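You operate a simulated robot arm through the tools that you are given. There is no shell and no other tool. Be economical: measure what you need, move in short steps, check, and stop when the job is done.

You run a simulated two-armed robot. Do the job below in one go: nothing can be reset, and whatever is moved stays where it is left.

Task
Set the low carriage to 85 cm, the middle one to 120 cm.
Fine: clamp both again.
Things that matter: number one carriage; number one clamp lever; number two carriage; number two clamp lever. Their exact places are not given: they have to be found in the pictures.

The check looks at the end state, three seconds after you hand in, the way a careful person would. Anything else that was tipped, shoved, dropped, spilled or broken makes it a failure.

Robot
Two 7-joint arms with four-finger grippers on one trunk, on a base that drives. Base frame: it is fixed to the floor where the robot stands at the start and does not move with it; the origin is under the middle of the robot, x ahead of it, y to its left, z up. Units: mm, degrees, N and s.
The left shoulder is at the start at [40, 181, 1184], the right one opposite. With the tool pointing down near the work surface each hand reaches from about 300 to 840 mm from the robot's upright axis, wherever it stands, measured 20 degrees to its own side. Places, roughly: number one carriage [800, 100, 1000]; number one clamp lever [900, 100, 900]; number two carriage [800, 100, 1300]; number two clamp lever [900, 100, 1300]. Payload 3.67 kg a hand.
The TCP of each hand is the grasp point between the finger pads, 28 mm short of the fingertips. In the tool frame z runs along the fingers and y along their closing line. The gripper opens to 112 mm. The gripper's body begins 73 mm behind the TCP.
Orientation is told as [roll, pitch, yaw] about the base's x, y, z axes, in that order, counted from this pose: with the fingers straight down and closing along the base's y, the tool's x points along the base's -x, its y along +y and its z along -z.

Tools
- The arms move only by the tool play_rows. It takes "left_increments", "right_increments" or both (then of equal length, played together; a hand with none holds still); each is a list of rows, each a list of 3 entries, a list of its own where there are three numbers: the turn, a rotation vector about the tool's x, y, z in units of 8 degrees (1.0 is 8 degrees), then the shift along the tool's x, y, z in units of 20 mm (1.0 is 20 mm), then the closure in counts, from 0 (fully open) to 255 (shut). In form: [[[ax, ay, az], [dx, dy, dz], jaw], ...]. A call has 1 to 12 rows; each row shifts and turns the commanded pose from where the row before left it, along the tool's axes as they then stand. A call with a number of a shift or a turn outside -1 to 1 is refused whole. Rows are played at 5 a second. More than 50 mm and 8.6 degrees between two rows, or a gripper value outside its range, and nothing of the call is played. Where a pose cannot be reached the arm comes as near as it can. A force on the tool above 40 N (or 10 N above the force at the start of the call, whichever is more), or a blocked arm, ends the call early, and 0.2 s more pass. The fingers move at their own pace and stop on an object; they squeeze with about 36 N. The grip force told is the motor's: it shows also when the fingers shut on nothing. Time passes only in rows, and 0.2 s behind the last, so rows that do not move let the fingers close. It gives the time, the measured TCP pose, the force on the tool (base axes), the opening and the grip force at its end, in the units of the frame above (readings bear some noise), with the torque about the TCP (base axes, N m) and any sound that the robot's microphone picked up.
- Cameras (640 x 400 px; columns grow to the right, rows downward): "scene" is now at [114, 10, 1442.3]; the picture's right is [0.11, -0.99, -0.00], its down [-0.29, -0.03, -0.96] and it looks along [0.95, 0.11, -0.29] (base axes); focal length 214 px, centre (320, 200). "left" rides on the left gripper at [60, 18, -104] in its tool frame; the picture's right is [-0.29, 0.96, 0.00], its down [-0.80, -0.24, -0.55] and it looks along [-0.53, -0.16, 0.83] (tool axes); focal length 234 px, centre (320, 200). "right" rides on the right gripper at [60, -18, -104] in its tool frame; the picture's right is [0.29, 0.96, 0.00], its down [-0.80, 0.24, -0.55] and it looks along [-0.53, 0.16, 0.83] (tool axes); focal length 234 px, centre (320, 200).
- camera(camera): a new picture of that camera. It takes no simulated time.
- move_column(by): slides the trunk up (or, below 0, down) by that many mm; the arms and the scene camera ride with it, the base frame stays. It gives what a move gives, with no picture.
- roll_base(legs): drives the robot by 1 to 6 legs, each [ahead, left, turn to the left] in mm, mm and degrees, along the robot's own axes; the way and the turn of a leg run together, so that a leg with both is an arc; at most 1500 mm and 180 degrees a leg. The arms and the cameras ride along, it lands a little off, and it stops where it bumps. It gives what a move gives.
- pan_tilt(pan, tilt): turns the head with the scene camera to pan (to the left, within 86 degrees either way) and tilt (down, from -29 to 69), counted from straight ahead of the robot. It gives what a move gives.
- locate(camera, pixels): there is no depth. For up to 12 entries [column, row, z] of the newest picture of that camera ("zoom" is the newest enlarged one), the place [x, y] in the base frame at which the ray of that pixel passes the height z, good to about 2 mm. It takes no simulated time.
- zoom(camera, box): a new picture of the part [left, top, right, bottom] of that camera's present view, enlarged. It takes no simulated time.
- hand_in(): hands the job in; it is judged then, once.

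Keep the steps short. Do not move on a guess: measure, check each grasp and each placing, and mend mistakes. In all there are 80 turns and 58 pictures (those below and enlarged ones count). Leave the grippers open and the arms clear of the work at the hand-in unless told otherwise, and finish with a single line.

The tools are called by a JSON object that holds its "name" and its "arguments". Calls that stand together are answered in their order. play_rows: Moves the arms, as the interface text tells. Its arguments: {"type":"object","properties":{"left_increments":{"type":"array","items":{"type":"array"}},"right_increments":{"type":"array","items":{"type":"array"}}},"required":[]} The other tools are called the same way: move_column (by) slides the trunk up or down; roll_base (legs) drives the base; pan_tilt (pan, tilt) turns the head that bears the scene camera; camera (camera) takes a picture; locate (camera, pixels) gives the place at which the rays of pixels pass given heights; zoom (camera, box) takes an enlarged picture of a part of a camera's view; hand_in () hands the job in.

At the start:

```text
time: 0.0
left_eef_pos: [474.7, 176.2, 1484.0]
left_tool_rot: [-0.1, -0.1, 0.0]
left_wrist_force: [0.1, 0.8, -0.5]
left_moment: [-0.02, 0.03, -0.01]
left_opening: 111.9
left_grip_force: 0.1
right_eef_pos: [501.7, -206.4, 1000.2]
right_tool_rot: [0.0, 0.0, -0.1]
right_wrist_force: [1.0, -0.4, 0.2]
right_moment: [0.0, -0.01, 0.01]
right_opening: 111.9
right_grip_force: 0.1
trunk travel left (down, up): [-305.0, 209.0]
robot x, y, heading: [-1.8, 2.5, 0.2]
head pan, tilt: [6.6, 16.7]
```

scene: 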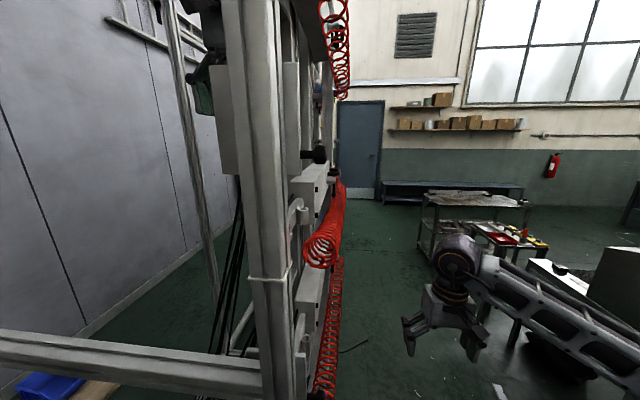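
right: 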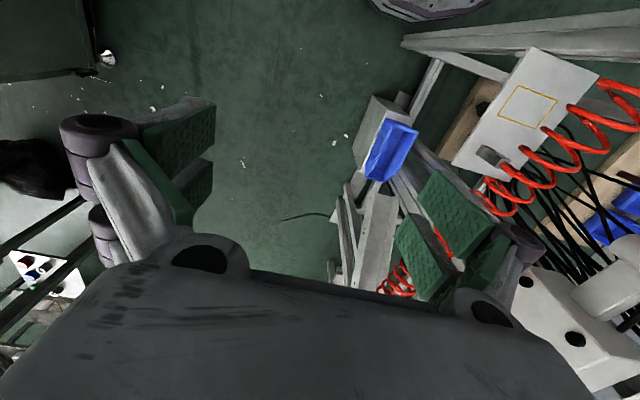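
left: 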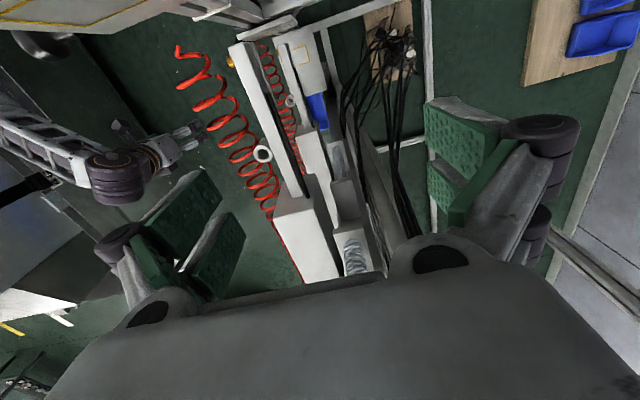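

The rig seems to face to my right (-y) and I see it edge-on. I'll look closer at it in the scene view first.

{"name": "zoom", "arguments": {"camera": "scene", "box": [200, 0, 400, 400]}}

{"name": "pan_tilt", "arguments": {"pan": 30, "tilt": 10}}

{"name": "camera", "arguments": {"camera": "scene"}}

```text
1.00 times, centred on (300, 200) of scene (not enlarged: the box is as wide or as high as the picture)
```

zoom: 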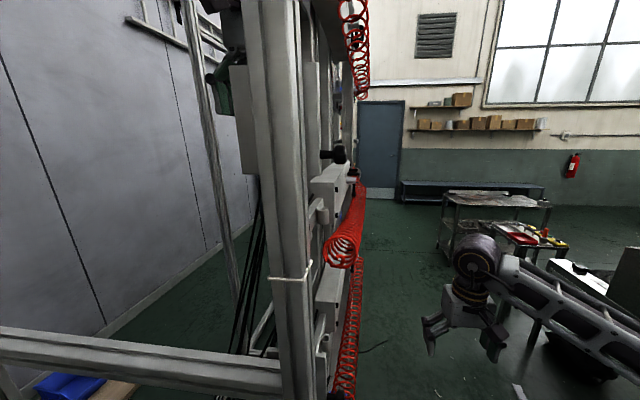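

```text
time: 0.9
left_eef_pos: [475.2, 176.3, 1483.7]
left_tool_rot: [0.0, 0.1, 0.0]
left_wrist_force: [-0.4, 0.5, -0.7]
left_moment: [0.0, -0.03, 0.02]
left_opening: 111.7
left_grip_force: 0.1
right_eef_pos: [502.1, -206.4, 999.4]
right_tool_rot: [0.0, 0.0, 0.0]
right_wrist_force: [-0.1, 0.4, -0.2]
right_moment: [0.04, -0.02, 0.0]
right_opening: 112.1
right_grip_force: 0.0
trunk travel left (down, up): [-305.0, 209.0]
robot x, y, heading: [-0.8, 1.4, 0.1]
head pan, tilt: [30.0, 10.0]
```

```text
53 pictures are left
```

scene: 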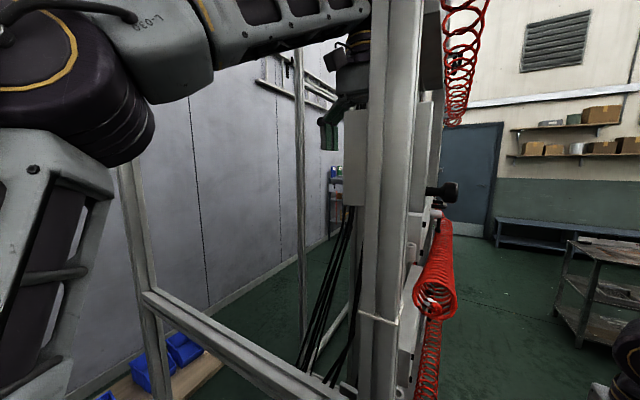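

The left hand seems to be reaching in beside the near post. Before driving I'll look to the right to see the free floor, and at the left hand's view.

{"name": "pan_tilt", "arguments": {"pan": -45, "tilt": 35}}

{"name": "camera", "arguments": {"camera": "scene"}}

{"name": "pan_tilt", "arguments": {"pan": 30, "tilt": -20}}

{"name": "camera", "arguments": {"camera": "scene"}}

```text
time: 2.3
left_eef_pos: [474.3, 178.1, 1483.8]
left_tool_rot: [0.0, 0.0, 0.0]
left_wrist_force: [0.1, -0.7, 0.2]
left_moment: [0.01, 0.01, 0.04]
left_opening: 111.9
left_grip_force: 0.0
right_eef_pos: [501.9, -206.4, 999.1]
right_tool_rot: [0.0, -0.1, 0.0]
right_wrist_force: [0.9, 0.5, 0.0]
right_moment: [-0.01, -0.01, 0.0]
right_opening: 111.9
right_grip_force: 0.1
trunk travel left (down, up): [-305.0, 209.0]
robot x, y, heading: [-0.8, 4.9, 0.0]
head pan, tilt: [-45.0, 35.0]
```

```text
52 pictures are left
```

scene: 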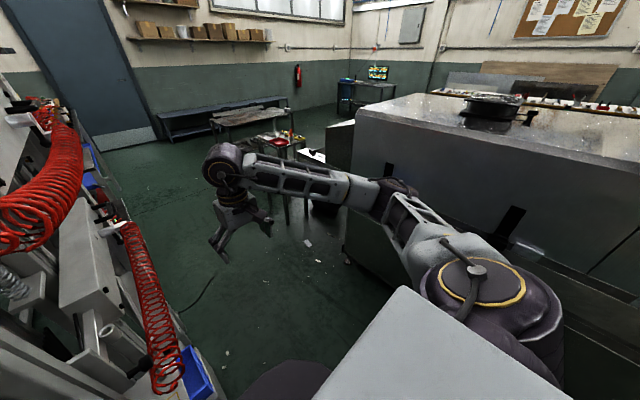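

```text
time: 3.8
left_eef_pos: [474.9, 177.9, 1483.5]
left_tool_rot: [0.0, 0.0, 0.0]
left_wrist_force: [-0.4, 0.6, 0.2]
left_moment: [-0.01, 0.01, -0.01]
left_opening: 111.9
left_grip_force: 0.0
right_eef_pos: [501.1, -206.5, 998.6]
right_tool_rot: [0.0, 0.0, 0.0]
right_wrist_force: [0.7, 0.3, -1.2]
right_moment: [0.01, -0.03, -0.01]
right_opening: 112.3
right_grip_force: 0.1
trunk travel left (down, up): [-305.0, 209.0]
robot x, y, heading: [1.9, -3.0, -0.0]
head pan, tilt: [30.0, -20.0]
```

```text
51 pictures are left
```

scene: 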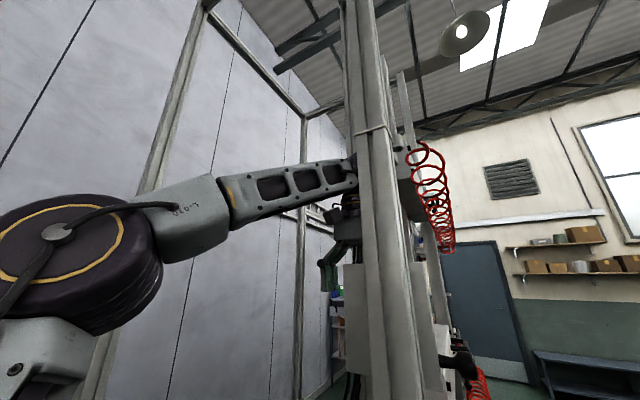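

The left hand's right side is hidden behind the near post (columns 345-400), so it reaches in beside it. I'll shift the left hand 80 mm to its left before backing out.

{"name": "play_rows", "arguments": {"left_increments": [[[0, 0, 0], [0, 1, 0], 0], [[0, 0, 0], [0, 1, 0], 0], [[0, 0, 0], [0, 1, 0], 0], [[0, 0, 0], [0, 1, 0], 0], [[0, 0, 0], [0, 0, 0], 0]]}}

{"name": "camera", "arguments": {"camera": "scene"}}

{"name": "camera", "arguments": {"camera": "left"}}

```text
time: 5.0
left_eef_pos: [475.1, 246.0, 1483.3]
left_tool_rot: [0.0, -0.1, 0.0]
left_wrist_force: [-0.3, -0.1, 0.7]
left_moment: [0.05, -0.02, 0.02]
left_opening: 112.2
left_grip_force: 0.0
left hand out of reach, approached as far as the arm can: row 4
right_eef_pos: [501.4, -206.3, 1000.4]
right_tool_rot: [0.0, 0.0, -0.1]
right_wrist_force: [-0.2, 0.2, -0.5]
right_moment: [0.02, 0.02, -0.01]
right_opening: 111.8
right_grip_force: 0.0
trunk travel left (down, up): [-305.0, 209.0]
robot x, y, heading: [2.2, -2.9, 0.0]
head pan, tilt: [30.0, -20.0]
```

```text
50 pictures are left
```

scene: 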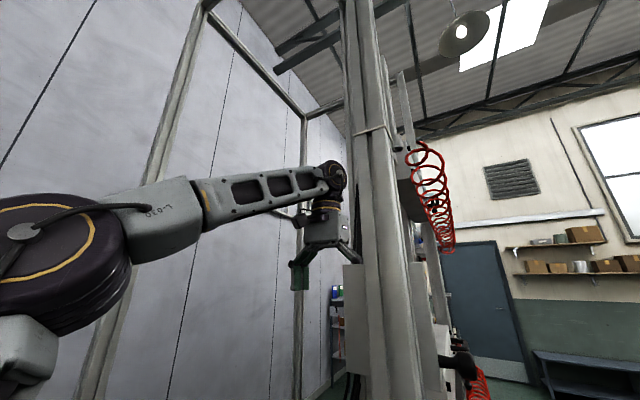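

```text
49 pictures are left
```

left: 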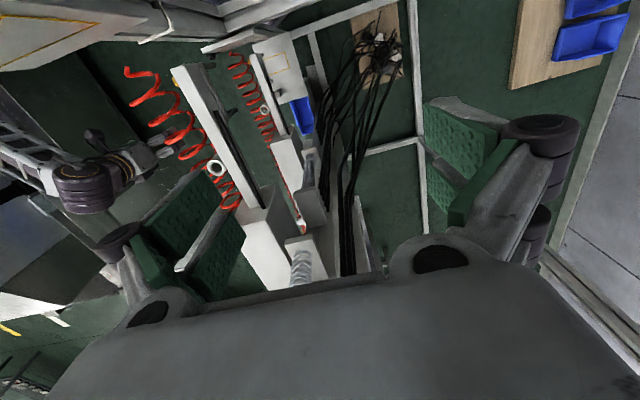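

The hand is clear of the post now. Next: back straight out, 400 mm, and look at the whole rig.

{"name": "roll_base", "arguments": {"legs": [[-400, 0, 0]]}}

{"name": "pan_tilt", "arguments": {"pan": 0, "tilt": 25}}

{"name": "camera", "arguments": {"camera": "scene"}}

```text
time: 7.6
left_eef_pos: [79.1, 243.2, 1484.2]
left_tool_rot: [-0.1, -0.1, -0.6]
left_wrist_force: [0.1, 0.1, 1.0]
left_moment: [-0.04, 0.0, -0.02]
left_opening: 112.1
left_grip_force: 0.1
right_eef_pos: [99.8, -209.8, 999.7]
right_tool_rot: [0.0, 0.0, -0.6]
right_wrist_force: [-0.3, -0.7, -0.8]
right_moment: [0.0, 0.01, -0.01]
right_opening: 112.0
right_grip_force: 0.0
trunk travel left (down, up): [-305.0, 209.0]
robot x, y, heading: [-396.4, 4.5, -0.8]
head pan, tilt: [30.0, -20.0]
```

```text
time: 8.7
left_eef_pos: [77.9, 242.5, 1484.3]
left_tool_rot: [-0.1, -0.2, -0.6]
left_wrist_force: [0.4, 1.1, -0.1]
left_moment: [-0.04, 0.01, -0.02]
left_opening: 111.9
left_grip_force: 0.1
right_eef_pos: [100.3, -209.6, 1000.5]
right_tool_rot: [0.0, 0.0, -0.7]
right_wrist_force: [0.1, -0.3, -0.5]
right_moment: [0.02, 0.0, 0.03]
right_opening: 112.1
right_grip_force: 0.1
trunk travel left (down, up): [-305.0, 209.0]
robot x, y, heading: [-397.8, -1.0, -0.4]
head pan, tilt: [0.0, 25.0]
```

```text
48 pictures are left
```

scene: 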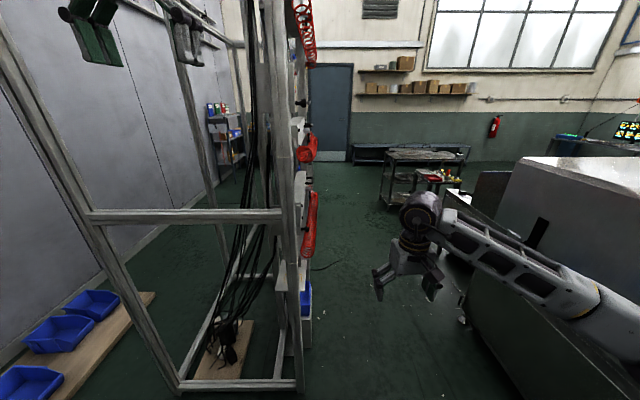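

Now clear. I see the near post's foot at (300,385), and a cabinet on the right with its bottom edge near (465,318)–(530,395). I'll measure the aisle.

{"name": "locate", "arguments": {"camera": "scene", "pixels": [[300, 388, 0], [180, 388, 0], [460, 315, 0], [530, 398, 0], [312, 315, 0], [325, 240, 0]]}}

{"name": "pan_tilt", "arguments": {"pan": -60, "tilt": 45}}

{"name": "camera", "arguments": {"camera": "scene"}}

```text
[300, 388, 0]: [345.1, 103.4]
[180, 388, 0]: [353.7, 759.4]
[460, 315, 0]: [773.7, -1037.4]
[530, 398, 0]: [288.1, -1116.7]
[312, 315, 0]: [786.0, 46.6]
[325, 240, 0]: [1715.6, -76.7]
```

```text
time: 10.0
left_eef_pos: [78.3, 243.2, 1484.1]
left_tool_rot: [-0.2, -0.2, -0.6]
left_wrist_force: [0.4, 0.7, 0.2]
left_moment: [0.02, 0.0, -0.02]
left_opening: 112.2
left_grip_force: 0.0
right_eef_pos: [99.8, -209.7, 1000.0]
right_tool_rot: [0.0, -0.1, -0.6]
right_wrist_force: [-0.3, 0.4, -0.6]
right_moment: [-0.01, 0.03, 0.0]
right_opening: 111.8
right_grip_force: 0.1
trunk travel left (down, up): [-305.0, 209.0]
robot x, y, heading: [-395.5, 4.4, -0.8]
head pan, tilt: [-60.0, 45.0]
```

```text
47 pictures are left
```

scene: 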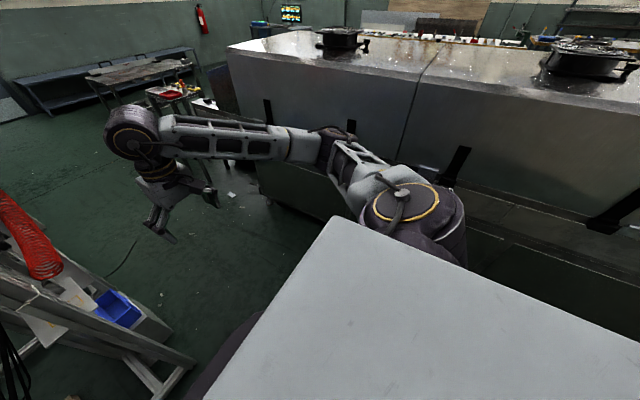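

The aisle runs from about y=+40 (rig) to y=-1040 (cabinet). I'll pull both hands in 140 mm so they don't sweep into things, then drive to face the rig.

{"name": "play_rows", "arguments": {"left_increments": [[[0, 0, 0], [1, -0.7, 0], 0], [[0, 0, 0], [1, -0.7, 0], 0], [[0, 0, 0], [1, -0.7, 0], 0], [[0, 0, 0], [1, -0.7, 0], 0], [[0, 0, 0], [1, -0.7, 0], 0], [[0, 0, 0], [1, 0, 0], 0], [[0, 0, 0], [1, 0, 0], 0]], "right_increments": [[[0, 0, 0], [1, 0, 0], 0], [[0, 0, 0], [1, 0, 0], 0], [[0, 0, 0], [1, 0, 0], 0], [[0, 0, 0], [1, 0, 0], 0], [[0, 0, 0], [1, 0, 0], 0], [[0, 0, 0], [1, 0, 0], 0], [[0, 0, 0], [1, 0, 0], 0]]}}

{"name": "roll_base", "arguments": {"legs": [[0, -580, 0]]}}

{"name": "pan_tilt", "arguments": {"pan": 30, "tilt": 15}}

{"name": "camera", "arguments": {"camera": "scene"}}

```text
time: 11.6
left_eef_pos: [-29.6, 175.5, 1454.0]
left_tool_rot: [-0.1, -0.2, -0.6]
left_wrist_force: [0.1, 0.2, 0.2]
left_moment: [0.02, -0.02, 0.01]
left_opening: 111.9
left_grip_force: 0.1
left hand out of reach, approached as far as the arm can: row 2, 4, 6, 7
right_eef_pos: [-39.5, -208.5, 999.8]
right_tool_rot: [0.1, 0.0, -0.7]
right_wrist_force: [-0.5, 0.7, -0.8]
right_moment: [0.01, -0.02, 0.02]
right_opening: 111.7
right_grip_force: 0.0
trunk travel left (down, up): [-305.0, 209.0]
robot x, y, heading: [-395.3, 0.3, -0.7]
head pan, tilt: [-60.0, 45.0]
```

```text
time: 14.6
left_eef_pos: [4.4, -420.2, 1474.3]
left_tool_rot: [-8.6, 2.8, 9.0]
left_wrist_force: [6.1, -6.5, 4.5]
left_moment: [0.7, 0.5, -0.07]
left_opening: 111.8
left_grip_force: 0.1
right_eef_pos: [-11.0, -671.8, 965.6]
right_tool_rot: [11.5, 7.3, 10.7]
right_wrist_force: [-8.0, -3.1, -19.6]
right_moment: [0.81, -0.4, -0.18]
right_opening: 111.5
right_grip_force: 0.1
trunk travel left (down, up): [-305.0, 209.0]
robot x, y, heading: [-356.2, -498.7, 6.4]
head pan, tilt: [-60.0, 45.0]
stopped in leg 1: the robot was blocked; the commanded pose is now the measured one
```

```text
time: 16.2
left_eef_pos: [-1.5, -419.8, 1465.4]
left_tool_rot: [-4.4, 1.0, 8.4]
left_wrist_force: [-0.3, 0.0, -0.3]
left_moment: [0.02, -0.01, 0.02]
left_opening: 112.0
left_grip_force: 0.1
right_eef_pos: [14.4, -702.3, 981.4]
right_tool_rot: [7.0, 0.8, 10.6]
right_wrist_force: [0.4, 0.0, -0.3]
right_moment: [-0.01, -0.02, 0.02]
right_opening: 111.8
right_grip_force: 0.2
trunk travel left (down, up): [-305.0, 209.0]
robot x, y, heading: [-349.6, -508.7, 6.9]
head pan, tilt: [30.0, 15.0]
```

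```text
46 pictures are left
```

scene: 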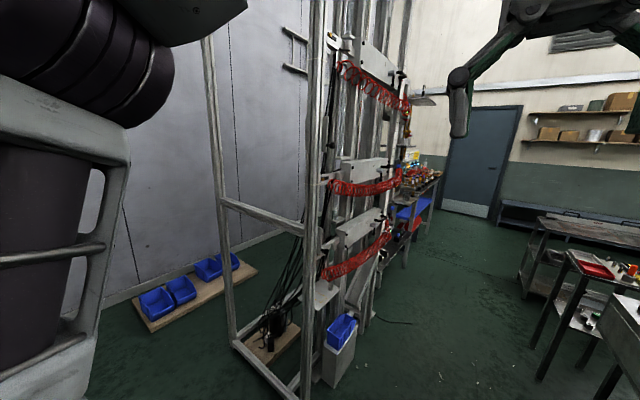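

I bumped the cabinet on the right with the robot's side at y≈-500. I back off 120 mm to the left and look to check nothing moved.

{"name": "roll_base", "arguments": {"legs": [[0, 120, 0], [0, 0, -7]]}}

{"name": "pan_tilt", "arguments": {"pan": -60, "tilt": 45}}

{"name": "camera", "arguments": {"camera": "scene"}}

```text
time: 16.9
left_eef_pos: [9.1, -465.2, 1460.6]
left_tool_rot: [-2.7, 1.1, 8.7]
left_wrist_force: [1.2, 2.6, 0.3]
left_moment: [-0.17, 0.16, -0.02]
left_opening: 111.9
left_grip_force: 0.1
right_eef_pos: [26.3, -757.8, 972.1]
right_tool_rot: [5.7, 0.4, 8.2]
right_wrist_force: [-0.6, -1.0, 0.0]
right_moment: [0.03, -0.04, -0.03]
right_opening: 111.9
right_grip_force: 0.0
trunk travel left (down, up): [-305.0, 209.0]
robot x, y, heading: [-352.1, -507.8, 7.1]
head pan, tilt: [30.0, 15.0]
stopped in leg 1: the robot was blocked; the commanded pose is now the measured one
```

```text
time: 18.6
left_eef_pos: [4.5, -462.9, 1463.3]
left_tool_rot: [-2.8, 1.0, 8.7]
left_wrist_force: [0.6, 0.4, -0.4]
left_moment: [-0.01, 0.0, 0.01]
left_opening: 111.6
left_grip_force: 0.1
right_eef_pos: [23.7, -756.0, 974.0]
right_tool_rot: [5.5, 0.5, 8.3]
right_wrist_force: [0.1, -0.4, 0.0]
right_moment: [0.0, -0.01, 0.02]
right_opening: 112.0
right_grip_force: 0.0
trunk travel left (down, up): [-305.0, 209.0]
robot x, y, heading: [-349.3, -509.7, 7.0]
head pan, tilt: [-60.0, 45.0]
```

```text
45 pictures are left
```

scene: 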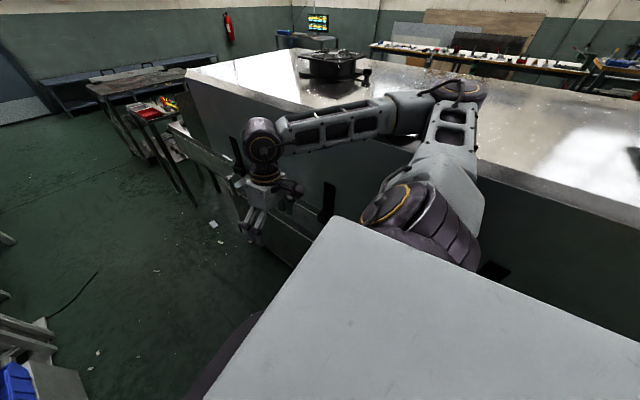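

The right upper arm leans over the edge of the cabinet top. I'll lift the trunk 80 mm to free it, then check.

{"name": "move_column", "arguments": {"by": 80}}

{"name": "roll_base", "arguments": {"legs": [[0, 60, 0]]}}

{"name": "camera", "arguments": {"camera": "scene"}}

```text
time: 19.8
left_eef_pos: [15.6, -499.8, 1540.1]
left_tool_rot: [-1.2, 1.1, 8.7]
left_wrist_force: [1.2, -1.0, 1.2]
left_moment: [0.05, 0.02, 0.01]
left_opening: 112.1
left_grip_force: 0.0
right_eef_pos: [29.7, -771.1, 1043.3]
right_tool_rot: [8.3, 0.7, 9.2]
right_wrist_force: [-0.4, -0.3, -0.2]
right_moment: [0.06, 0.04, -0.05]
right_opening: 111.8
right_grip_force: 0.0
trunk travel left (down, up): [-385.0, 129.0]
robot x, y, heading: [-349.8, -514.9, 7.2]
head pan, tilt: [-60.0, 45.0]
```

```text
time: 20.7
left_eef_pos: [5.8, -442.6, 1542.2]
left_tool_rot: [-1.1, 1.0, 8.8]
left_wrist_force: [-0.6, -0.5, 0.0]
left_moment: [0.06, 0.02, 0.03]
left_opening: 111.8
left_grip_force: 0.0
right_eef_pos: [21.3, -712.4, 1042.7]
right_tool_rot: [8.2, 0.5, 9.1]
right_wrist_force: [-0.1, -0.6, -0.4]
right_moment: [0.07, 0.02, -0.01]
right_opening: 112.2
right_grip_force: 0.1
trunk travel left (down, up): [-385.0, 129.0]
robot x, y, heading: [-357.2, -449.8, 7.2]
head pan, tilt: [-60.0, 45.0]
```

```text
44 pictures are left
```

scene: 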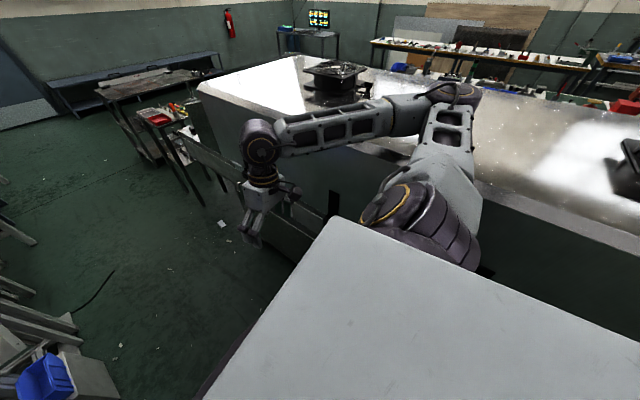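

Free again. I'll measure the cabinet's front edge and then drive ahead in the aisle, straightening the heading.

{"name": "locate", "arguments": {"camera": "scene", "pixels": [[520, 200, 900], [520, 200, 1000], [230, 110, 900], [230, 110, 1000], [300, 255, 0], [222, 222, 0]]}}

{"name": "roll_base", "arguments": {"legs": [[0, 20, -7]]}}

{"name": "pan_tilt", "arguments": {"pan": 30, "tilt": 15}}

{"name": "camera", "arguments": {"camera": "scene"}}

```text
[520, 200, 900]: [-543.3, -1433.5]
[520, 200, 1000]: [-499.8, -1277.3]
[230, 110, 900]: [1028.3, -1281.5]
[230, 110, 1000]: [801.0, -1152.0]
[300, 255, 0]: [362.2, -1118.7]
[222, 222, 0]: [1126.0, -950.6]
```

```text
time: 21.7
left_eef_pos: [3.4, -462.6, 1539.8]
left_tool_rot: [-1.2, 1.0, 1.8]
left_wrist_force: [-0.1, 0.6, 0.1]
left_moment: [0.07, 0.0, -0.04]
left_opening: 111.8
left_grip_force: 0.1
right_eef_pos: [-13.5, -733.9, 1044.7]
right_tool_rot: [7.8, 0.5, 2.2]
right_wrist_force: [0.9, -0.1, 0.2]
right_moment: [0.03, 0.0, 0.01]
right_opening: 111.8
right_grip_force: 0.1
trunk travel left (down, up): [-385.0, 129.0]
robot x, y, heading: [-356.7, -431.3, 0.0]
head pan, tilt: [-60.0, 45.0]
```

```text
time: 23.4
left_eef_pos: [3.9, -460.9, 1539.7]
left_tool_rot: [-1.4, 1.0, 1.8]
left_wrist_force: [-0.1, -0.3, -0.1]
left_moment: [-0.01, 0.03, 0.01]
left_opening: 112.2
left_grip_force: 0.0
right_eef_pos: [-14.4, -733.3, 1044.2]
right_tool_rot: [7.9, 0.6, 2.2]
right_wrist_force: [-0.1, -0.2, -0.9]
right_moment: [0.0, 0.0, -0.03]
right_opening: 112.0
right_grip_force: 0.0
trunk travel left (down, up): [-385.0, 129.0]
robot x, y, heading: [-359.0, -431.2, 0.1]
head pan, tilt: [30.0, 15.0]
```

```text
43 pictures are left
```

scene: 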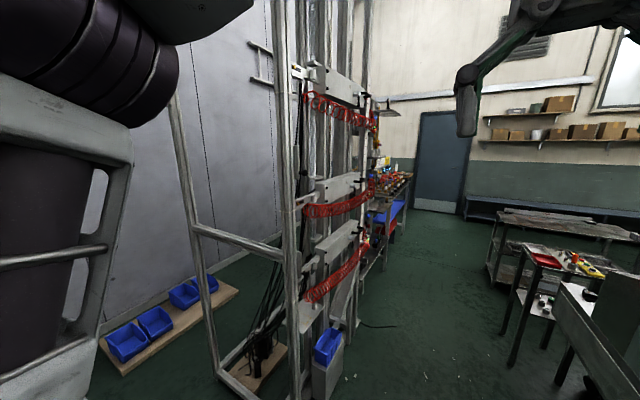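

Looking for the trolley feet at (470,275), (545,352), (505,325) to know how far I may drive.

{"name": "locate", "arguments": {"camera": "scene", "pixels": [[497, 318, 0], [543, 350, 0], [463, 222, 0], [310, 398, 0], [335, 385, 0], [558, 385, 0], [370, 240, 1000]]}}

```text
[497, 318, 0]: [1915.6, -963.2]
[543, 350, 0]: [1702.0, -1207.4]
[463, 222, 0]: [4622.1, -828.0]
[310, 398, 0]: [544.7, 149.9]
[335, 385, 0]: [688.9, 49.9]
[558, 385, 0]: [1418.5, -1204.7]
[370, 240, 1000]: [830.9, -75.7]
```

The way is clear up to x≈1400. I drive ahead and turn to face the rig, backing a bit mid-turn.

{"name": "roll_base", "arguments": {"legs": [[1120, 0, 0], [0, 0, 45], [-130, 0, 0], [0, 0, 45]]}}

{"name": "pan_tilt", "arguments": {"pan": 0, "tilt": 15}}

{"name": "camera", "arguments": {"camera": "scene"}}

```text
time: 34.8
left_eef_pos: [702.6, -161.2, 1540.7]
left_tool_rot: [-1.4, 1.0, 91.9]
left_wrist_force: [0.5, 0.1, 0.8]
left_moment: [-0.01, -0.05, -0.02]
left_opening: 112.1
left_grip_force: 0.0
right_eef_pos: [973.8, -177.9, 1044.2]
right_tool_rot: [7.9, 0.6, 92.4]
right_wrist_force: [0.3, 0.7, -0.4]
right_moment: [0.01, 0.05, -0.03]
right_opening: 112.0
right_grip_force: 0.1
trunk travel left (down, up): [-385.0, 129.0]
robot x, y, heading: [673.1, -521.3, 90.3]
head pan, tilt: [30.0, 15.0]
```

```text
time: 35.7
left_eef_pos: [703.3, -161.7, 1540.6]
left_tool_rot: [-1.4, 0.9, 92.0]
left_wrist_force: [-0.7, 0.4, -0.4]
left_moment: [-0.03, 0.0, 0.02]
left_opening: 112.3
left_grip_force: 0.1
right_eef_pos: [975.5, -177.3, 1044.7]
right_tool_rot: [7.9, 0.6, 92.5]
right_wrist_force: [0.3, -0.1, 0.1]
right_moment: [-0.02, 0.0, -0.01]
right_opening: 112.3
right_grip_force: 0.0
trunk travel left (down, up): [-385.0, 129.0]
robot x, y, heading: [676.7, -526.2, 90.4]
head pan, tilt: [0.0, 15.0]
```

```text
42 pictures are left
```

scene: 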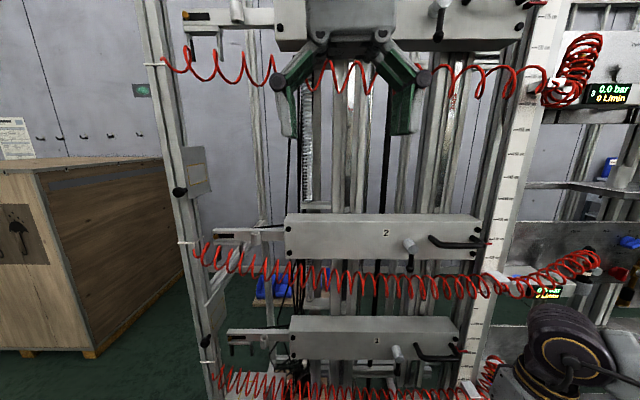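

Now the rig is in front: carriage 2 at row ~235, carriage 1 at row ~340, each with a knob-like lever and a black handle, a scale on the right post. I zoom.

{"name": "zoom", "arguments": {"camera": "scene", "box": [380, 190, 540, 290]}}

{"name": "zoom", "arguments": {"camera": "scene", "box": [360, 300, 520, 400]}}

```text
4.00 times, centred on (460, 240) of scene
```

zoom: 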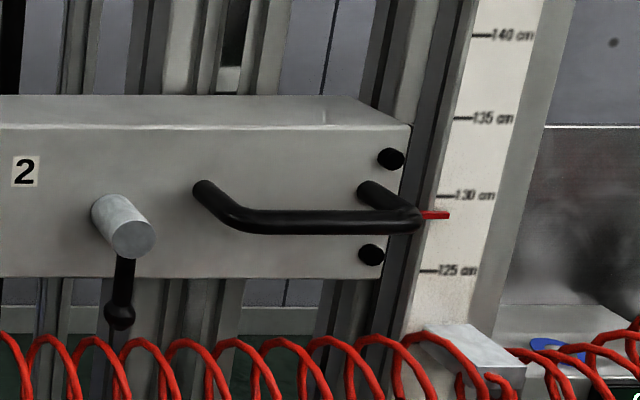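

```text
4.00 times, centred on (440, 350) of scene
```

zoom: 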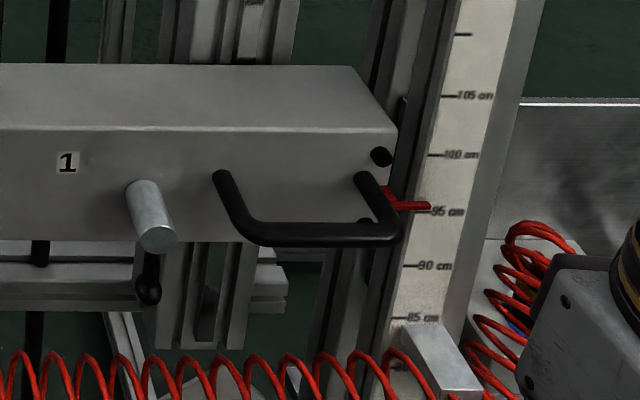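

Pointer 1 stands near 95 cm, pointer 2 near 128.5 cm; both levers hang straight down. I'll check whether the scale marks equal height, and get positions of the parts.

{"name": "locate", "arguments": {"camera": "scene", "pixels": [[498, 199, 1400], [490, 239, 1300], [485, 257.5, 1250], [467, 338.75, 1000], [463.75, 352.75, 950], [458.25, 379.5, 850]]}}

{"name": "zoom", "arguments": {"camera": "scene", "box": [400, 0, 560, 100]}}

{"name": "camera", "arguments": {"camera": "right"}}

```text
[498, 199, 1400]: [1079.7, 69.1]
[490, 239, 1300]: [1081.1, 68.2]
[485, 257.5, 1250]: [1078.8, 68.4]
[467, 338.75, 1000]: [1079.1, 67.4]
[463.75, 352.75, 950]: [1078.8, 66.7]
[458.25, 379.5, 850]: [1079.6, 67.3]
```

```text
4.00 times, centred on (480, 50) of scene
```

zoom: 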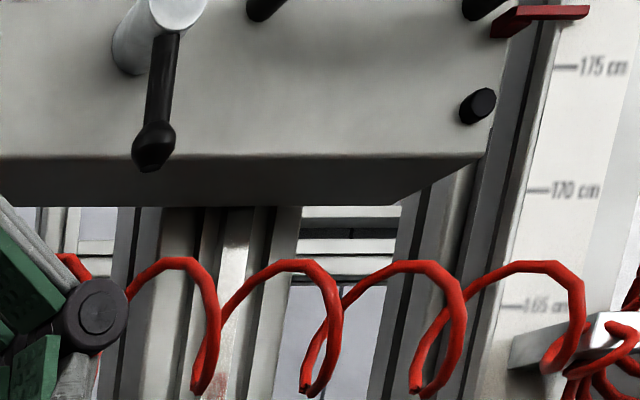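

```text
38 pictures are left
```

right: 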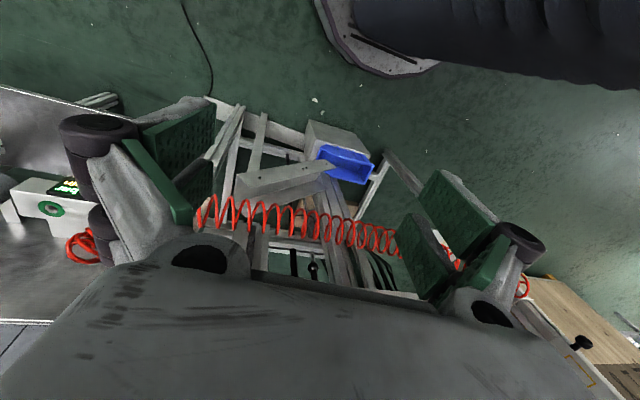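

The scale marks equal height in cm (plane y≈68). Now I back off 50 mm, shift 220 mm right so the levers are in front of me, and lower the trunk by 150 mm for a more level view.

{"name": "roll_base", "arguments": {"legs": [[-50, 0, 0], [0, -220, 0]]}}

{"name": "move_column", "arguments": {"by": -150}}

{"name": "camera", "arguments": {"camera": "scene"}}

```text
time: 38.0
left_eef_pos: [919.3, -209.6, 1540.0]
left_tool_rot: [-1.5, 1.0, 92.0]
left_wrist_force: [-0.5, 0.4, 0.4]
left_moment: [-0.01, -0.01, 0.0]
left_opening: 112.0
left_grip_force: 0.1
right_eef_pos: [1192.3, -225.9, 1044.6]
right_tool_rot: [7.9, 0.6, 92.5]
right_wrist_force: [0.4, -0.8, 0.0]
right_moment: [0.0, -0.04, -0.01]
right_opening: 112.2
right_grip_force: 0.0
trunk travel left (down, up): [-385.0, 129.0]
robot x, y, heading: [893.9, -569.0, 90.5]
head pan, tilt: [0.0, 15.0]
```

```text
time: 39.7
left_eef_pos: [919.9, -208.5, 1390.8]
left_tool_rot: [-1.4, 1.0, 92.0]
left_wrist_force: [0.3, 0.3, 0.3]
left_moment: [-0.01, -0.05, 0.0]
left_opening: 112.2
left_grip_force: 0.0
right_eef_pos: [1194.5, -225.3, 895.1]
right_tool_rot: [8.0, 0.7, 92.4]
right_wrist_force: [0.2, 1.0, 0.2]
right_moment: [0.01, 0.01, 0.0]
right_opening: 112.1
right_grip_force: 0.0
trunk travel left (down, up): [-235.0, 279.0]
robot x, y, heading: [895.7, -573.0, 90.5]
head pan, tilt: [0.0, 15.0]
```

```text
37 pictures are left
```

scene: 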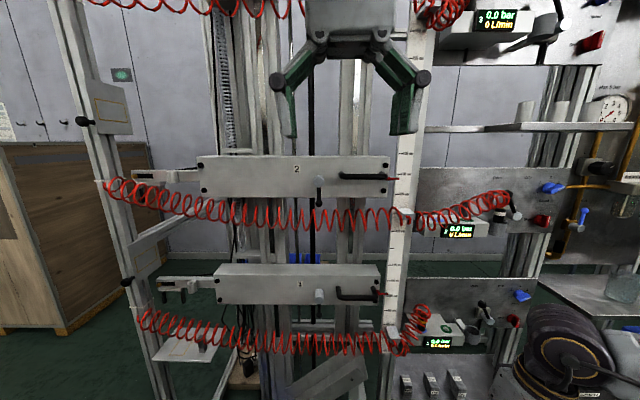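

I zoom on both carriages' lever/handle parts at this height.

{"name": "zoom", "arguments": {"camera": "scene", "box": [290, 140, 450, 240]}}

{"name": "locate", "arguments": {"camera": "zoom", "pixels": [[320, 200, 1300], [320, 200, 1200]]}}

{"name": "zoom", "arguments": {"camera": "scene", "box": [280, 240, 440, 340]}}

```text
4.00 times, centred on (370, 190) of scene
```

zoom: 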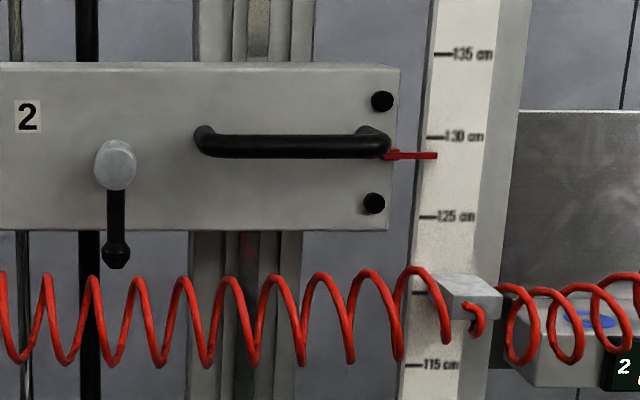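

```text
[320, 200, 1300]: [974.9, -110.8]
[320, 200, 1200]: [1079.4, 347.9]
```

```text
4.00 times, centred on (360, 290) of scene
```

zoom: 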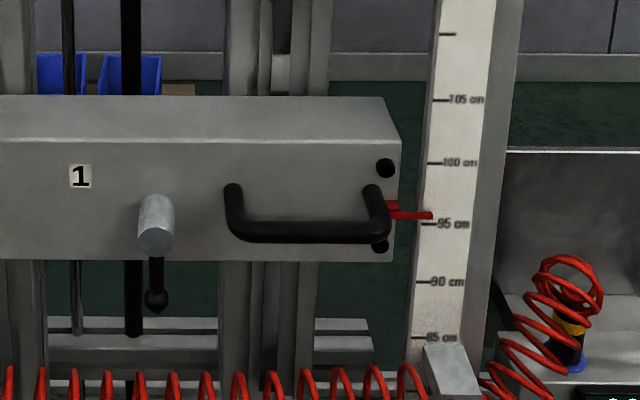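

I need depth, so I take a second view from 150 mm lower.

{"name": "move_column", "arguments": {"by": -150}}

{"name": "camera", "arguments": {"camera": "scene"}}

{"name": "zoom", "arguments": {"camera": "scene", "box": [290, 60, 450, 160]}}

{"name": "zoom", "arguments": {"camera": "scene", "box": [280, 170, 440, 270]}}

```text
time: 41.5
left_eef_pos: [920.3, -209.8, 1241.3]
left_tool_rot: [-1.4, 1.0, 92.1]
left_wrist_force: [0.5, 0.2, 0.0]
left_moment: [0.0, -0.02, -0.02]
left_opening: 112.0
left_grip_force: 0.0
right_eef_pos: [1193.8, -226.3, 745.3]
right_tool_rot: [7.8, 0.6, 92.5]
right_wrist_force: [0.7, -0.5, 0.2]
right_moment: [0.0, -0.01, -0.01]
right_opening: 111.9
right_grip_force: 0.0
trunk travel left (down, up): [-85.0, 429.0]
robot x, y, heading: [900.1, -568.3, 90.4]
head pan, tilt: [0.0, 15.0]
```

```text
34 pictures are left
```

scene: 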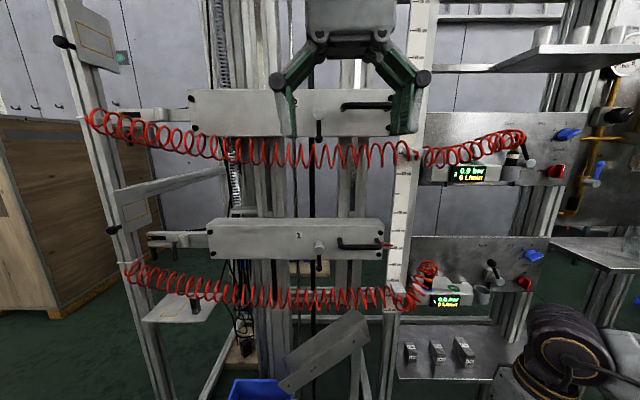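

```text
4.00 times, centred on (370, 110) of scene
```

zoom: 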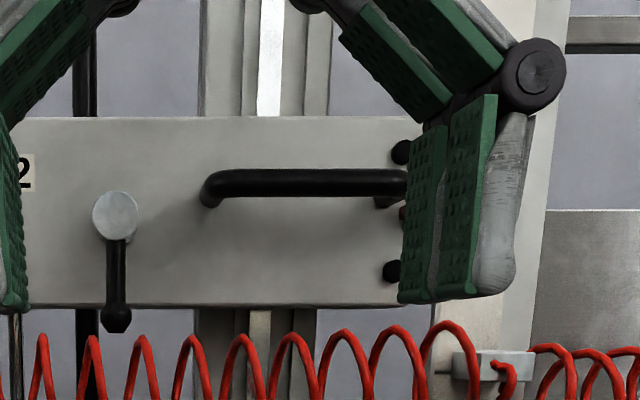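

```text
4.00 times, centred on (360, 220) of scene
```

zoom: 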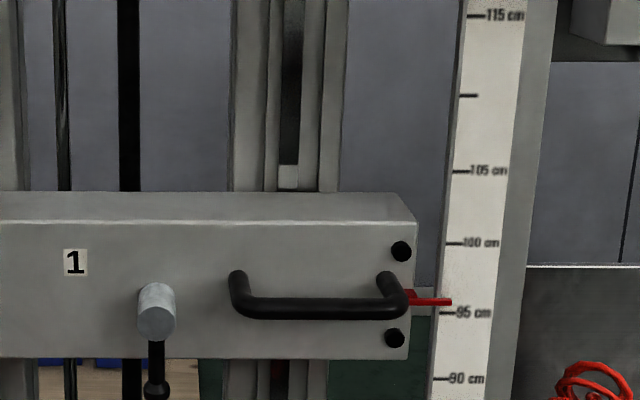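

From the two views: box fronts at y≈78, hub tips y≈46, handle bars y≈32. Carriage 1: hub [887,46,957], ball end ~55 mm below it, handle bar x 937–1041 at z≈971, pointer ≈961. Carriage 2 has the same layout 328 mm higher (pointer ≈1289). The coils hang at about y≈5–45. Start with carriage 1: raise the trunk 100 mm, then turn both hands to point forwards.

{"name": "move_column", "arguments": {"by": 100}}

{"name": "play_rows", "arguments": {"left_increments": [[[0, -1, 0], [-0.5, 0.15, 0.03], 0], [[0, -1, 0], [-0.49, 0.15, 0.1], 0], [[0, -1, 0], [-0.47, 0.15, 0.17], 0], [[0, -1, 0], [-0.44, 0.15, 0.23], 0], [[0, -1, 0], [-0.4, 0.15, 0.29], 0], [[0, -1, 0], [-0.36, 0.15, 0.35], 0], [[0, -1, 0], [-0.31, 0.15, 0.39], 0], [[0, -1, 0], [-0.25, 0.15, 0.43], 0], [[0, -1, 0], [-0.19, 0.15, 0.46], 0], [[0, -1, 0], [-0.12, 0.15, 0.49], 0], [[0, -1, 0], [-0.05, 0.15, 0.5], 0], [[0, -0.25, 0], [0, 0, 0.5], 0]], "right_increments": [[[0, -1, 0], [-0.5, 0.75, 0.03], 0], [[0, -1, 0], [-0.49, 0.75, 0.1], 0], [[0, -1, 0], [-0.47, 0.75, 0.17], 0], [[0, -1, 0], [-0.44, 0.75, 0.23], 0], [[0, -1, 0], [-0.4, 0.75, 0.29], 0], [[0, -1, 0], [-0.36, 0.75, 0.35], 0], [[0, -1, 0], [-0.31, 0.75, 0.39], 0], [[0, -1, 0], [-0.25, 0.75, 0.43], 0], [[0, -1, 0], [-0.19, 0.75, 0.46], 0], [[0, -1, 0], [-0.12, 0.75, 0.49], 0], [[0, -1, 0], [-0.05, 0.75, 0.5], 0], [[0, -0.25, 0], [0, 0.75, 0.5], 0]]}}

{"name": "camera", "arguments": {"camera": "scene"}}

```text
time: 42.8
left_eef_pos: [921.7, -208.3, 1341.6]
left_tool_rot: [-1.4, 0.9, 92.0]
left_wrist_force: [1.2, -1.2, -0.8]
left_moment: [0.02, 0.01, 0.01]
left_opening: 112.1
left_grip_force: 0.1
right_eef_pos: [1193.5, -225.6, 846.1]
right_tool_rot: [7.9, 0.6, 92.5]
right_wrist_force: [0.4, 0.0, -0.2]
right_moment: [0.0, 0.01, 0.03]
right_opening: 111.9
right_grip_force: 0.0
trunk travel left (down, up): [-185.0, 329.0]
robot x, y, heading: [897.6, -569.9, 90.5]
head pan, tilt: [0.0, 15.0]
```

```text
time: 45.6
left_eef_pos: [883.0, -90.8, 1330.5]
left_tool_rot: [-56.4, -88.3, 148.4]
left_wrist_force: [-0.2, 0.4, 0.1]
left_moment: [0.02, 0.04, -0.01]
left_opening: 112.2
left_grip_force: 0.0
right_eef_pos: [1094.0, -73.3, 803.1]
right_tool_rot: [13.7, -50.7, 80.4]
right_wrist_force: [-0.1, -0.2, -0.5]
right_moment: [0.01, -0.01, -0.01]
right_opening: 112.2
right_grip_force: 0.2
right hand out of reach, approached as far as the arm can: row 1, 2, 3, 4, 5, 6, 8, 9, 10, 11, 12
trunk travel left (down, up): [-185.0, 329.0]
robot x, y, heading: [892.0, -574.9, 90.5]
head pan, tilt: [0.0, 15.0]
stopped in row 12 (right hand): the arm was blocked; the commanded pose is now the measured one
```

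```text
31 pictures are left
```

scene: 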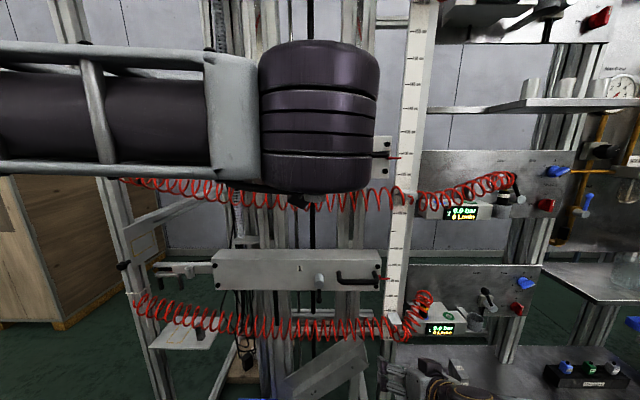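

The left hand is fine; the right got blocked low at z≈803, near the lower shelf. I lift it and draw it back first.

{"name": "play_rows", "arguments": {"right_increments": [[[0, 0, 0], [-0.25, 0, -0.95], 0], [[0, 0, 0], [-0.51, 0, -0.95], 0], [[0, 0, 0], [-0.51, 0, -0.95], 0], [[0, 0, 0], [-0.77, 0.3, -0.64], 0], [[0, 0, 0], [-0.77, 0.3, -0.64], 0], [[0, 0, 0], [-0.77, 0.3, -0.64], 0], [[0, 0, 0], [-0.77, 0.3, -0.64], 0], [[0, 0, 0], [-0.77, 0.3, -0.64], 0]]}}

{"name": "camera", "arguments": {"camera": "right"}}

```text
time: 47.4
left_eef_pos: [884.4, -90.5, 1331.0]
left_tool_rot: [-55.9, -88.4, 147.9]
left_wrist_force: [-0.2, 0.2, -0.6]
left_moment: [-0.01, -0.02, 0.02]
left_opening: 112.0
left_grip_force: 0.0
right_eef_pos: [1084.1, -61.5, 949.5]
right_tool_rot: [13.7, -50.6, 80.5]
right_wrist_force: [-0.2, 0.5, -0.6]
right_moment: [-0.02, -0.01, -0.02]
right_opening: 112.3
right_grip_force: 0.1
right hand out of reach, approached as far as the arm can: row 1, 2, 3, 4, 5
trunk travel left (down, up): [-185.0, 329.0]
robot x, y, heading: [892.8, -569.2, 90.4]
head pan, tilt: [0.0, 15.0]
```

```text
30 pictures are left
```

right: 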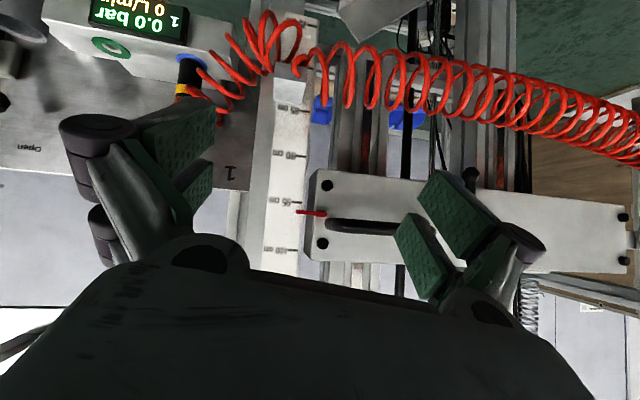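

Right hand is up at z≈950 with the handle of carriage 1 in its view. Now draw it back ~60 mm, finish turning it forwards, then roll it so that the fingers close vertically on the bar.

{"name": "play_rows", "arguments": {"right_increments": [[[0, 0, 0], [0.64, 0.2, -0.76], 0], [[0, 0, 0], [0.64, 0.2, -0.76], 0], [[0, 0, 0], [0.64, 0.2, -0.76], 0], [[0.1, -0.966, -0.2], [0, 0, 0], 0], [[0.1, -0.966, -0.2], [0, 0, 0], 0], [[0.1, -0.966, -0.2], [0, 0, 0], 0], [[0.1, -0.966, -0.2], [0, 0, 0], 0], [[0.1, -0.966, -0.2], [0, 0, 0], 0], [[0, 0, 0], [0, 0, 0], 0]]}}

{"name": "play_rows", "arguments": {"right_increments": [[[0, 0, -0.9375], [0, 0, 0], 0], [[0, 0, -0.9375], [0, 0, 0], 0], [[0, 0, -0.9375], [0, 0, 0], 0], [[0, 0, -0.9375], [0, 0, 0], 0], [[0, 0, -0.9375], [0, 0, 0], 0], [[0, 0, -0.9375], [0, 0, 0], 0], [[0, 0, -0.9375], [0, 0, 0], 0], [[0, 0, -0.9375], [0, 0, 0], 0], [[0, 0, -0.9375], [0, 0, 0], 0], [[0, 0, -0.9375], [0, 0, 0], 0], [[0, 0, -0.9375], [0, 0, 0], 0], [[0, 0, -0.9375], [0, 0, 0], 0]]}}

```text
time: 49.4
left_eef_pos: [882.8, -90.6, 1331.8]
left_tool_rot: [-56.1, -88.3, 148.3]
left_wrist_force: [0.2, 0.1, -0.1]
left_moment: [-0.01, -0.02, -0.01]
left_opening: 112.1
left_grip_force: 0.1
right_eef_pos: [1066.8, -37.2, 949.1]
right_tool_rot: [13.0, -66.3, 79.4]
right_wrist_force: [-0.5, 0.7, 0.6]
right_moment: [-0.01, 0.01, -0.03]
right_opening: 112.1
right_grip_force: 0.1
right hand out of reach, approached as far as the arm can: row 1, 2, 3, 4, 5, 6, 7, 8
trunk travel left (down, up): [-185.0, 329.0]
robot x, y, heading: [894.6, -568.8, 90.6]
head pan, tilt: [0.0, 15.0]
```

```text
time: 52.2
left_eef_pos: [883.0, -90.9, 1331.6]
left_tool_rot: [-55.3, -88.3, 147.2]
left_wrist_force: [0.2, 0.0, -0.6]
left_moment: [-0.02, -0.02, -0.02]
left_opening: 112.0
left_grip_force: 0.1
right_eef_pos: [1067.3, -63.1, 872.1]
right_tool_rot: [-57.4, -5.3, -179.6]
right_wrist_force: [0.7, -0.1, -0.7]
right_moment: [-0.01, 0.0, 0.03]
right_opening: 112.2
right_grip_force: 0.1
trunk travel left (down, up): [-185.0, 329.0]
robot x, y, heading: [895.9, -573.8, 90.7]
head pan, tilt: [0.0, 15.0]
stopped in row 12 (right hand): the arm was blocked; the commanded pose is now the measured one
```

The right hand now has the right roll but points 33° downward. I tilt it up while lifting and moving left, clear of the coil.

{"name": "play_rows", "arguments": {"right_increments": [[[0, 0, 0], [-0.5, -0.84, -0.54], 0], [[0, 0, 0], [-0.5, -0.84, -0.54], 0], [[0.8, 0, 0], [-0.5, -0.84, -0.54], 0], [[0.8, 0, 0], [-0.5, -0.92, -0.4], 0], [[0.8, 0, 0], [-0.5, -0.92, -0.25], 0], [[0.8, 0, 0], [-0.5, 0, 0], 0], [[0.8, 0, 0], [0, 0, 0], 0], [[0, 0, 0], [0, 0, 0], 0]]}}

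{"name": "camera", "arguments": {"camera": "right"}}

{"name": "camera", "arguments": {"camera": "scene"}}

```text
time: 54.0
left_eef_pos: [883.6, -90.3, 1330.5]
left_tool_rot: [-54.6, -88.2, 146.6]
left_wrist_force: [0.2, 0.4, -0.4]
left_moment: [0.03, 0.01, 0.02]
left_opening: 111.8
left_grip_force: 0.0
right_eef_pos: [1004.9, -46.0, 978.0]
right_tool_rot: [-89.4, -5.3, -179.8]
right_wrist_force: [1.4, 0.1, -0.2]
right_moment: [0.03, 0.0, 0.02]
right_opening: 112.0
right_grip_force: 0.1
right hand out of reach, approached as far as the arm can: row 3, 4, 7
trunk travel left (down, up): [-185.0, 329.0]
robot x, y, heading: [896.0, -568.7, 90.4]
head pan, tilt: [0.0, 15.0]
```

```text
29 pictures are left
```

right: 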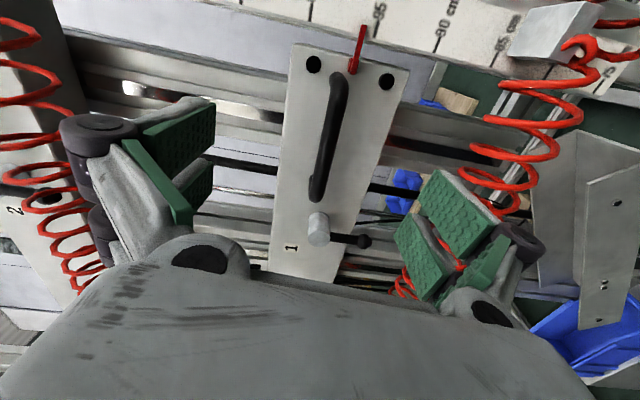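

```text
28 pictures are left
```

scene: 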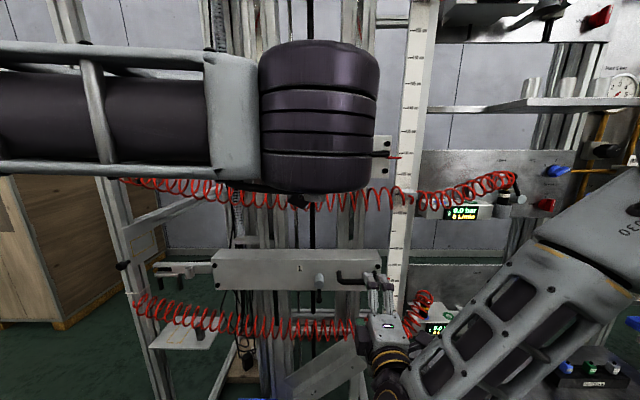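

Right hand is now forward with a vertical closing line, the bar between the fingers in height. I yaw it 16° so its wrist stays to the right, and advance toward the bar; meanwhile the left hand turns 26° and comes down.

{"name": "play_rows", "arguments": {"right_increments": [[[0, 0, 0.33], [0, 0, 0], 0], [[0, 0, 0.33], [0, 0, 0], 0], [[0, -1, 0], [0.2, 0, 0], 0], [[0, -1, 0], [0.2, 0, 0], 0], [[0, 0, 0], [0.28, 0.1, 0.96], 0], [[0, 0, 0], [0.28, 0.1, 0.96], 0], [[0, 0, 0], [0.28, 0.1, 0.96], 0], [[0, 0, 0], [0, 0, 0], 0], [[0, 0, 0], [0, 0, 0], 0], [[0, 0, 0], [0, 0, 0], 0], [[0, 0, 0], [0, 0, 0], 0], [[0, 0, 0], [0, 0, 0], 0]], "left_increments": [[[0.82, 0, 0], [1, 0, 0], 0], [[0.82, 0, 0], [1, 0, 0], 0], [[0.82, 0, 0], [1, 0, 0], 0], [[0.82, 0, 0], [1, 0, 0], 0], [[0, 0, 0], [1, 0, 0], 0], [[0, 0, 0], [1, 0, 0], 0], [[0, 0, 0], [1, 0, 0], 0], [[0, 0, 0], [1, 0, 0], 0], [[0, 0, 0], [1, 0, 0], 0], [[0, 0, 0], [1, 0, 0], 0], [[0, 0, 0], [1, 0, 0], 0], [[0, 0, 0], [1, 0, 0], 0]]}}

{"name": "camera", "arguments": {"camera": "right"}}

```text
time: 56.6
left_eef_pos: [890.8, -90.1, 1131.8]
left_tool_rot: [-81.8, -88.3, 147.7]
left_wrist_force: [-0.3, 0.8, -0.2]
left_moment: [0.05, 0.02, 0.0]
left_opening: 112.1
left_grip_force: 0.1
left hand out of reach, approached as far as the arm can: row 10, 11, 12
right_eef_pos: [895.5, -37.9, 1006.8]
right_tool_rot: [-92.2, -10.5, -163.6]
right_wrist_force: [-0.1, 0.2, 1.1]
right_moment: [-0.02, -0.01, -0.01]
right_opening: 112.1
right_grip_force: 0.1
right hand out of reach, approached as far as the arm can: row 3, 4, 5, 6, 7
trunk travel left (down, up): [-185.0, 329.0]
robot x, y, heading: [892.7, -570.1, 90.6]
head pan, tilt: [0.0, 15.0]
```

```text
27 pictures are left
```

right: 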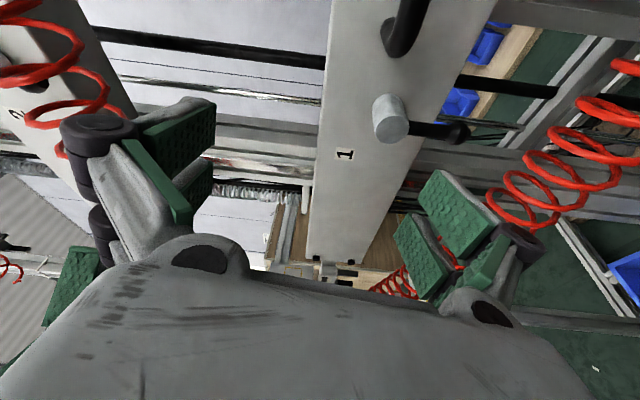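

The right arm couldn't hold that pose so close (it drifted to x≈895, touching nothing), and the left is also limited. I need more stand-off, so I back the base by 100 mm.

{"name": "roll_base", "arguments": {"legs": [[-100, 0, 0]]}}

{"name": "play_rows", "arguments": {"right_increments": [[[0, 0, 0], [0.9, 0, -0.26], 0], [[0, 0, 0], [0.96, 0, -0.28], 0], [[0, 0, 0], [0.96, 0, -0.28], 0], [[0, 0, 0], [0.96, 0, -0.28], 0], [[0, 0, 0], [0.96, 0, -0.28], 0], [[0, 0, 0], [0.96, 0.5, -0.28], 0], [[0, 0, -0.6], [0, 0.5, 0], 0], [[0, 0, -0.6], [0, 0.5, 0], 0], [[0, 0, 0], [0, 0, 0], 0]]}}

```text
time: 57.8
left_eef_pos: [889.9, -190.0, 1131.6]
left_tool_rot: [-83.2, -88.2, 149.1]
left_wrist_force: [0.4, -0.5, 1.2]
left_moment: [0.02, 0.01, 0.0]
left_opening: 111.9
left_grip_force: 0.1
right_eef_pos: [897.1, -136.9, 1006.6]
right_tool_rot: [-92.4, -10.2, -163.4]
right_wrist_force: [0.6, -1.0, 1.3]
right_moment: [-0.01, -0.02, -0.02]
right_opening: 111.7
right_grip_force: 0.1
trunk travel left (down, up): [-185.0, 329.0]
robot x, y, heading: [895.8, -672.2, 90.5]
head pan, tilt: [0.0, 15.0]
```

```text
time: 59.8
left_eef_pos: [891.3, -190.8, 1131.5]
left_tool_rot: [-82.0, -88.3, 147.8]
left_wrist_force: [0.2, 0.3, 0.5]
left_moment: [0.01, 0.0, -0.04]
left_opening: 111.8
left_grip_force: 0.1
right_eef_pos: [918.4, -182.3, 978.3]
right_tool_rot: [-92.3, -0.7, -164.0]
right_wrist_force: [-0.3, -0.2, 0.0]
right_moment: [0.01, 0.02, -0.05]
right_opening: 112.2
right_grip_force: 0.1
right hand out of reach, approached as far as the arm can: row 1, 2, 3, 4, 5, 6
trunk travel left (down, up): [-185.0, 329.0]
robot x, y, heading: [895.6, -668.1, 90.3]
head pan, tilt: [0.0, 15.0]
```

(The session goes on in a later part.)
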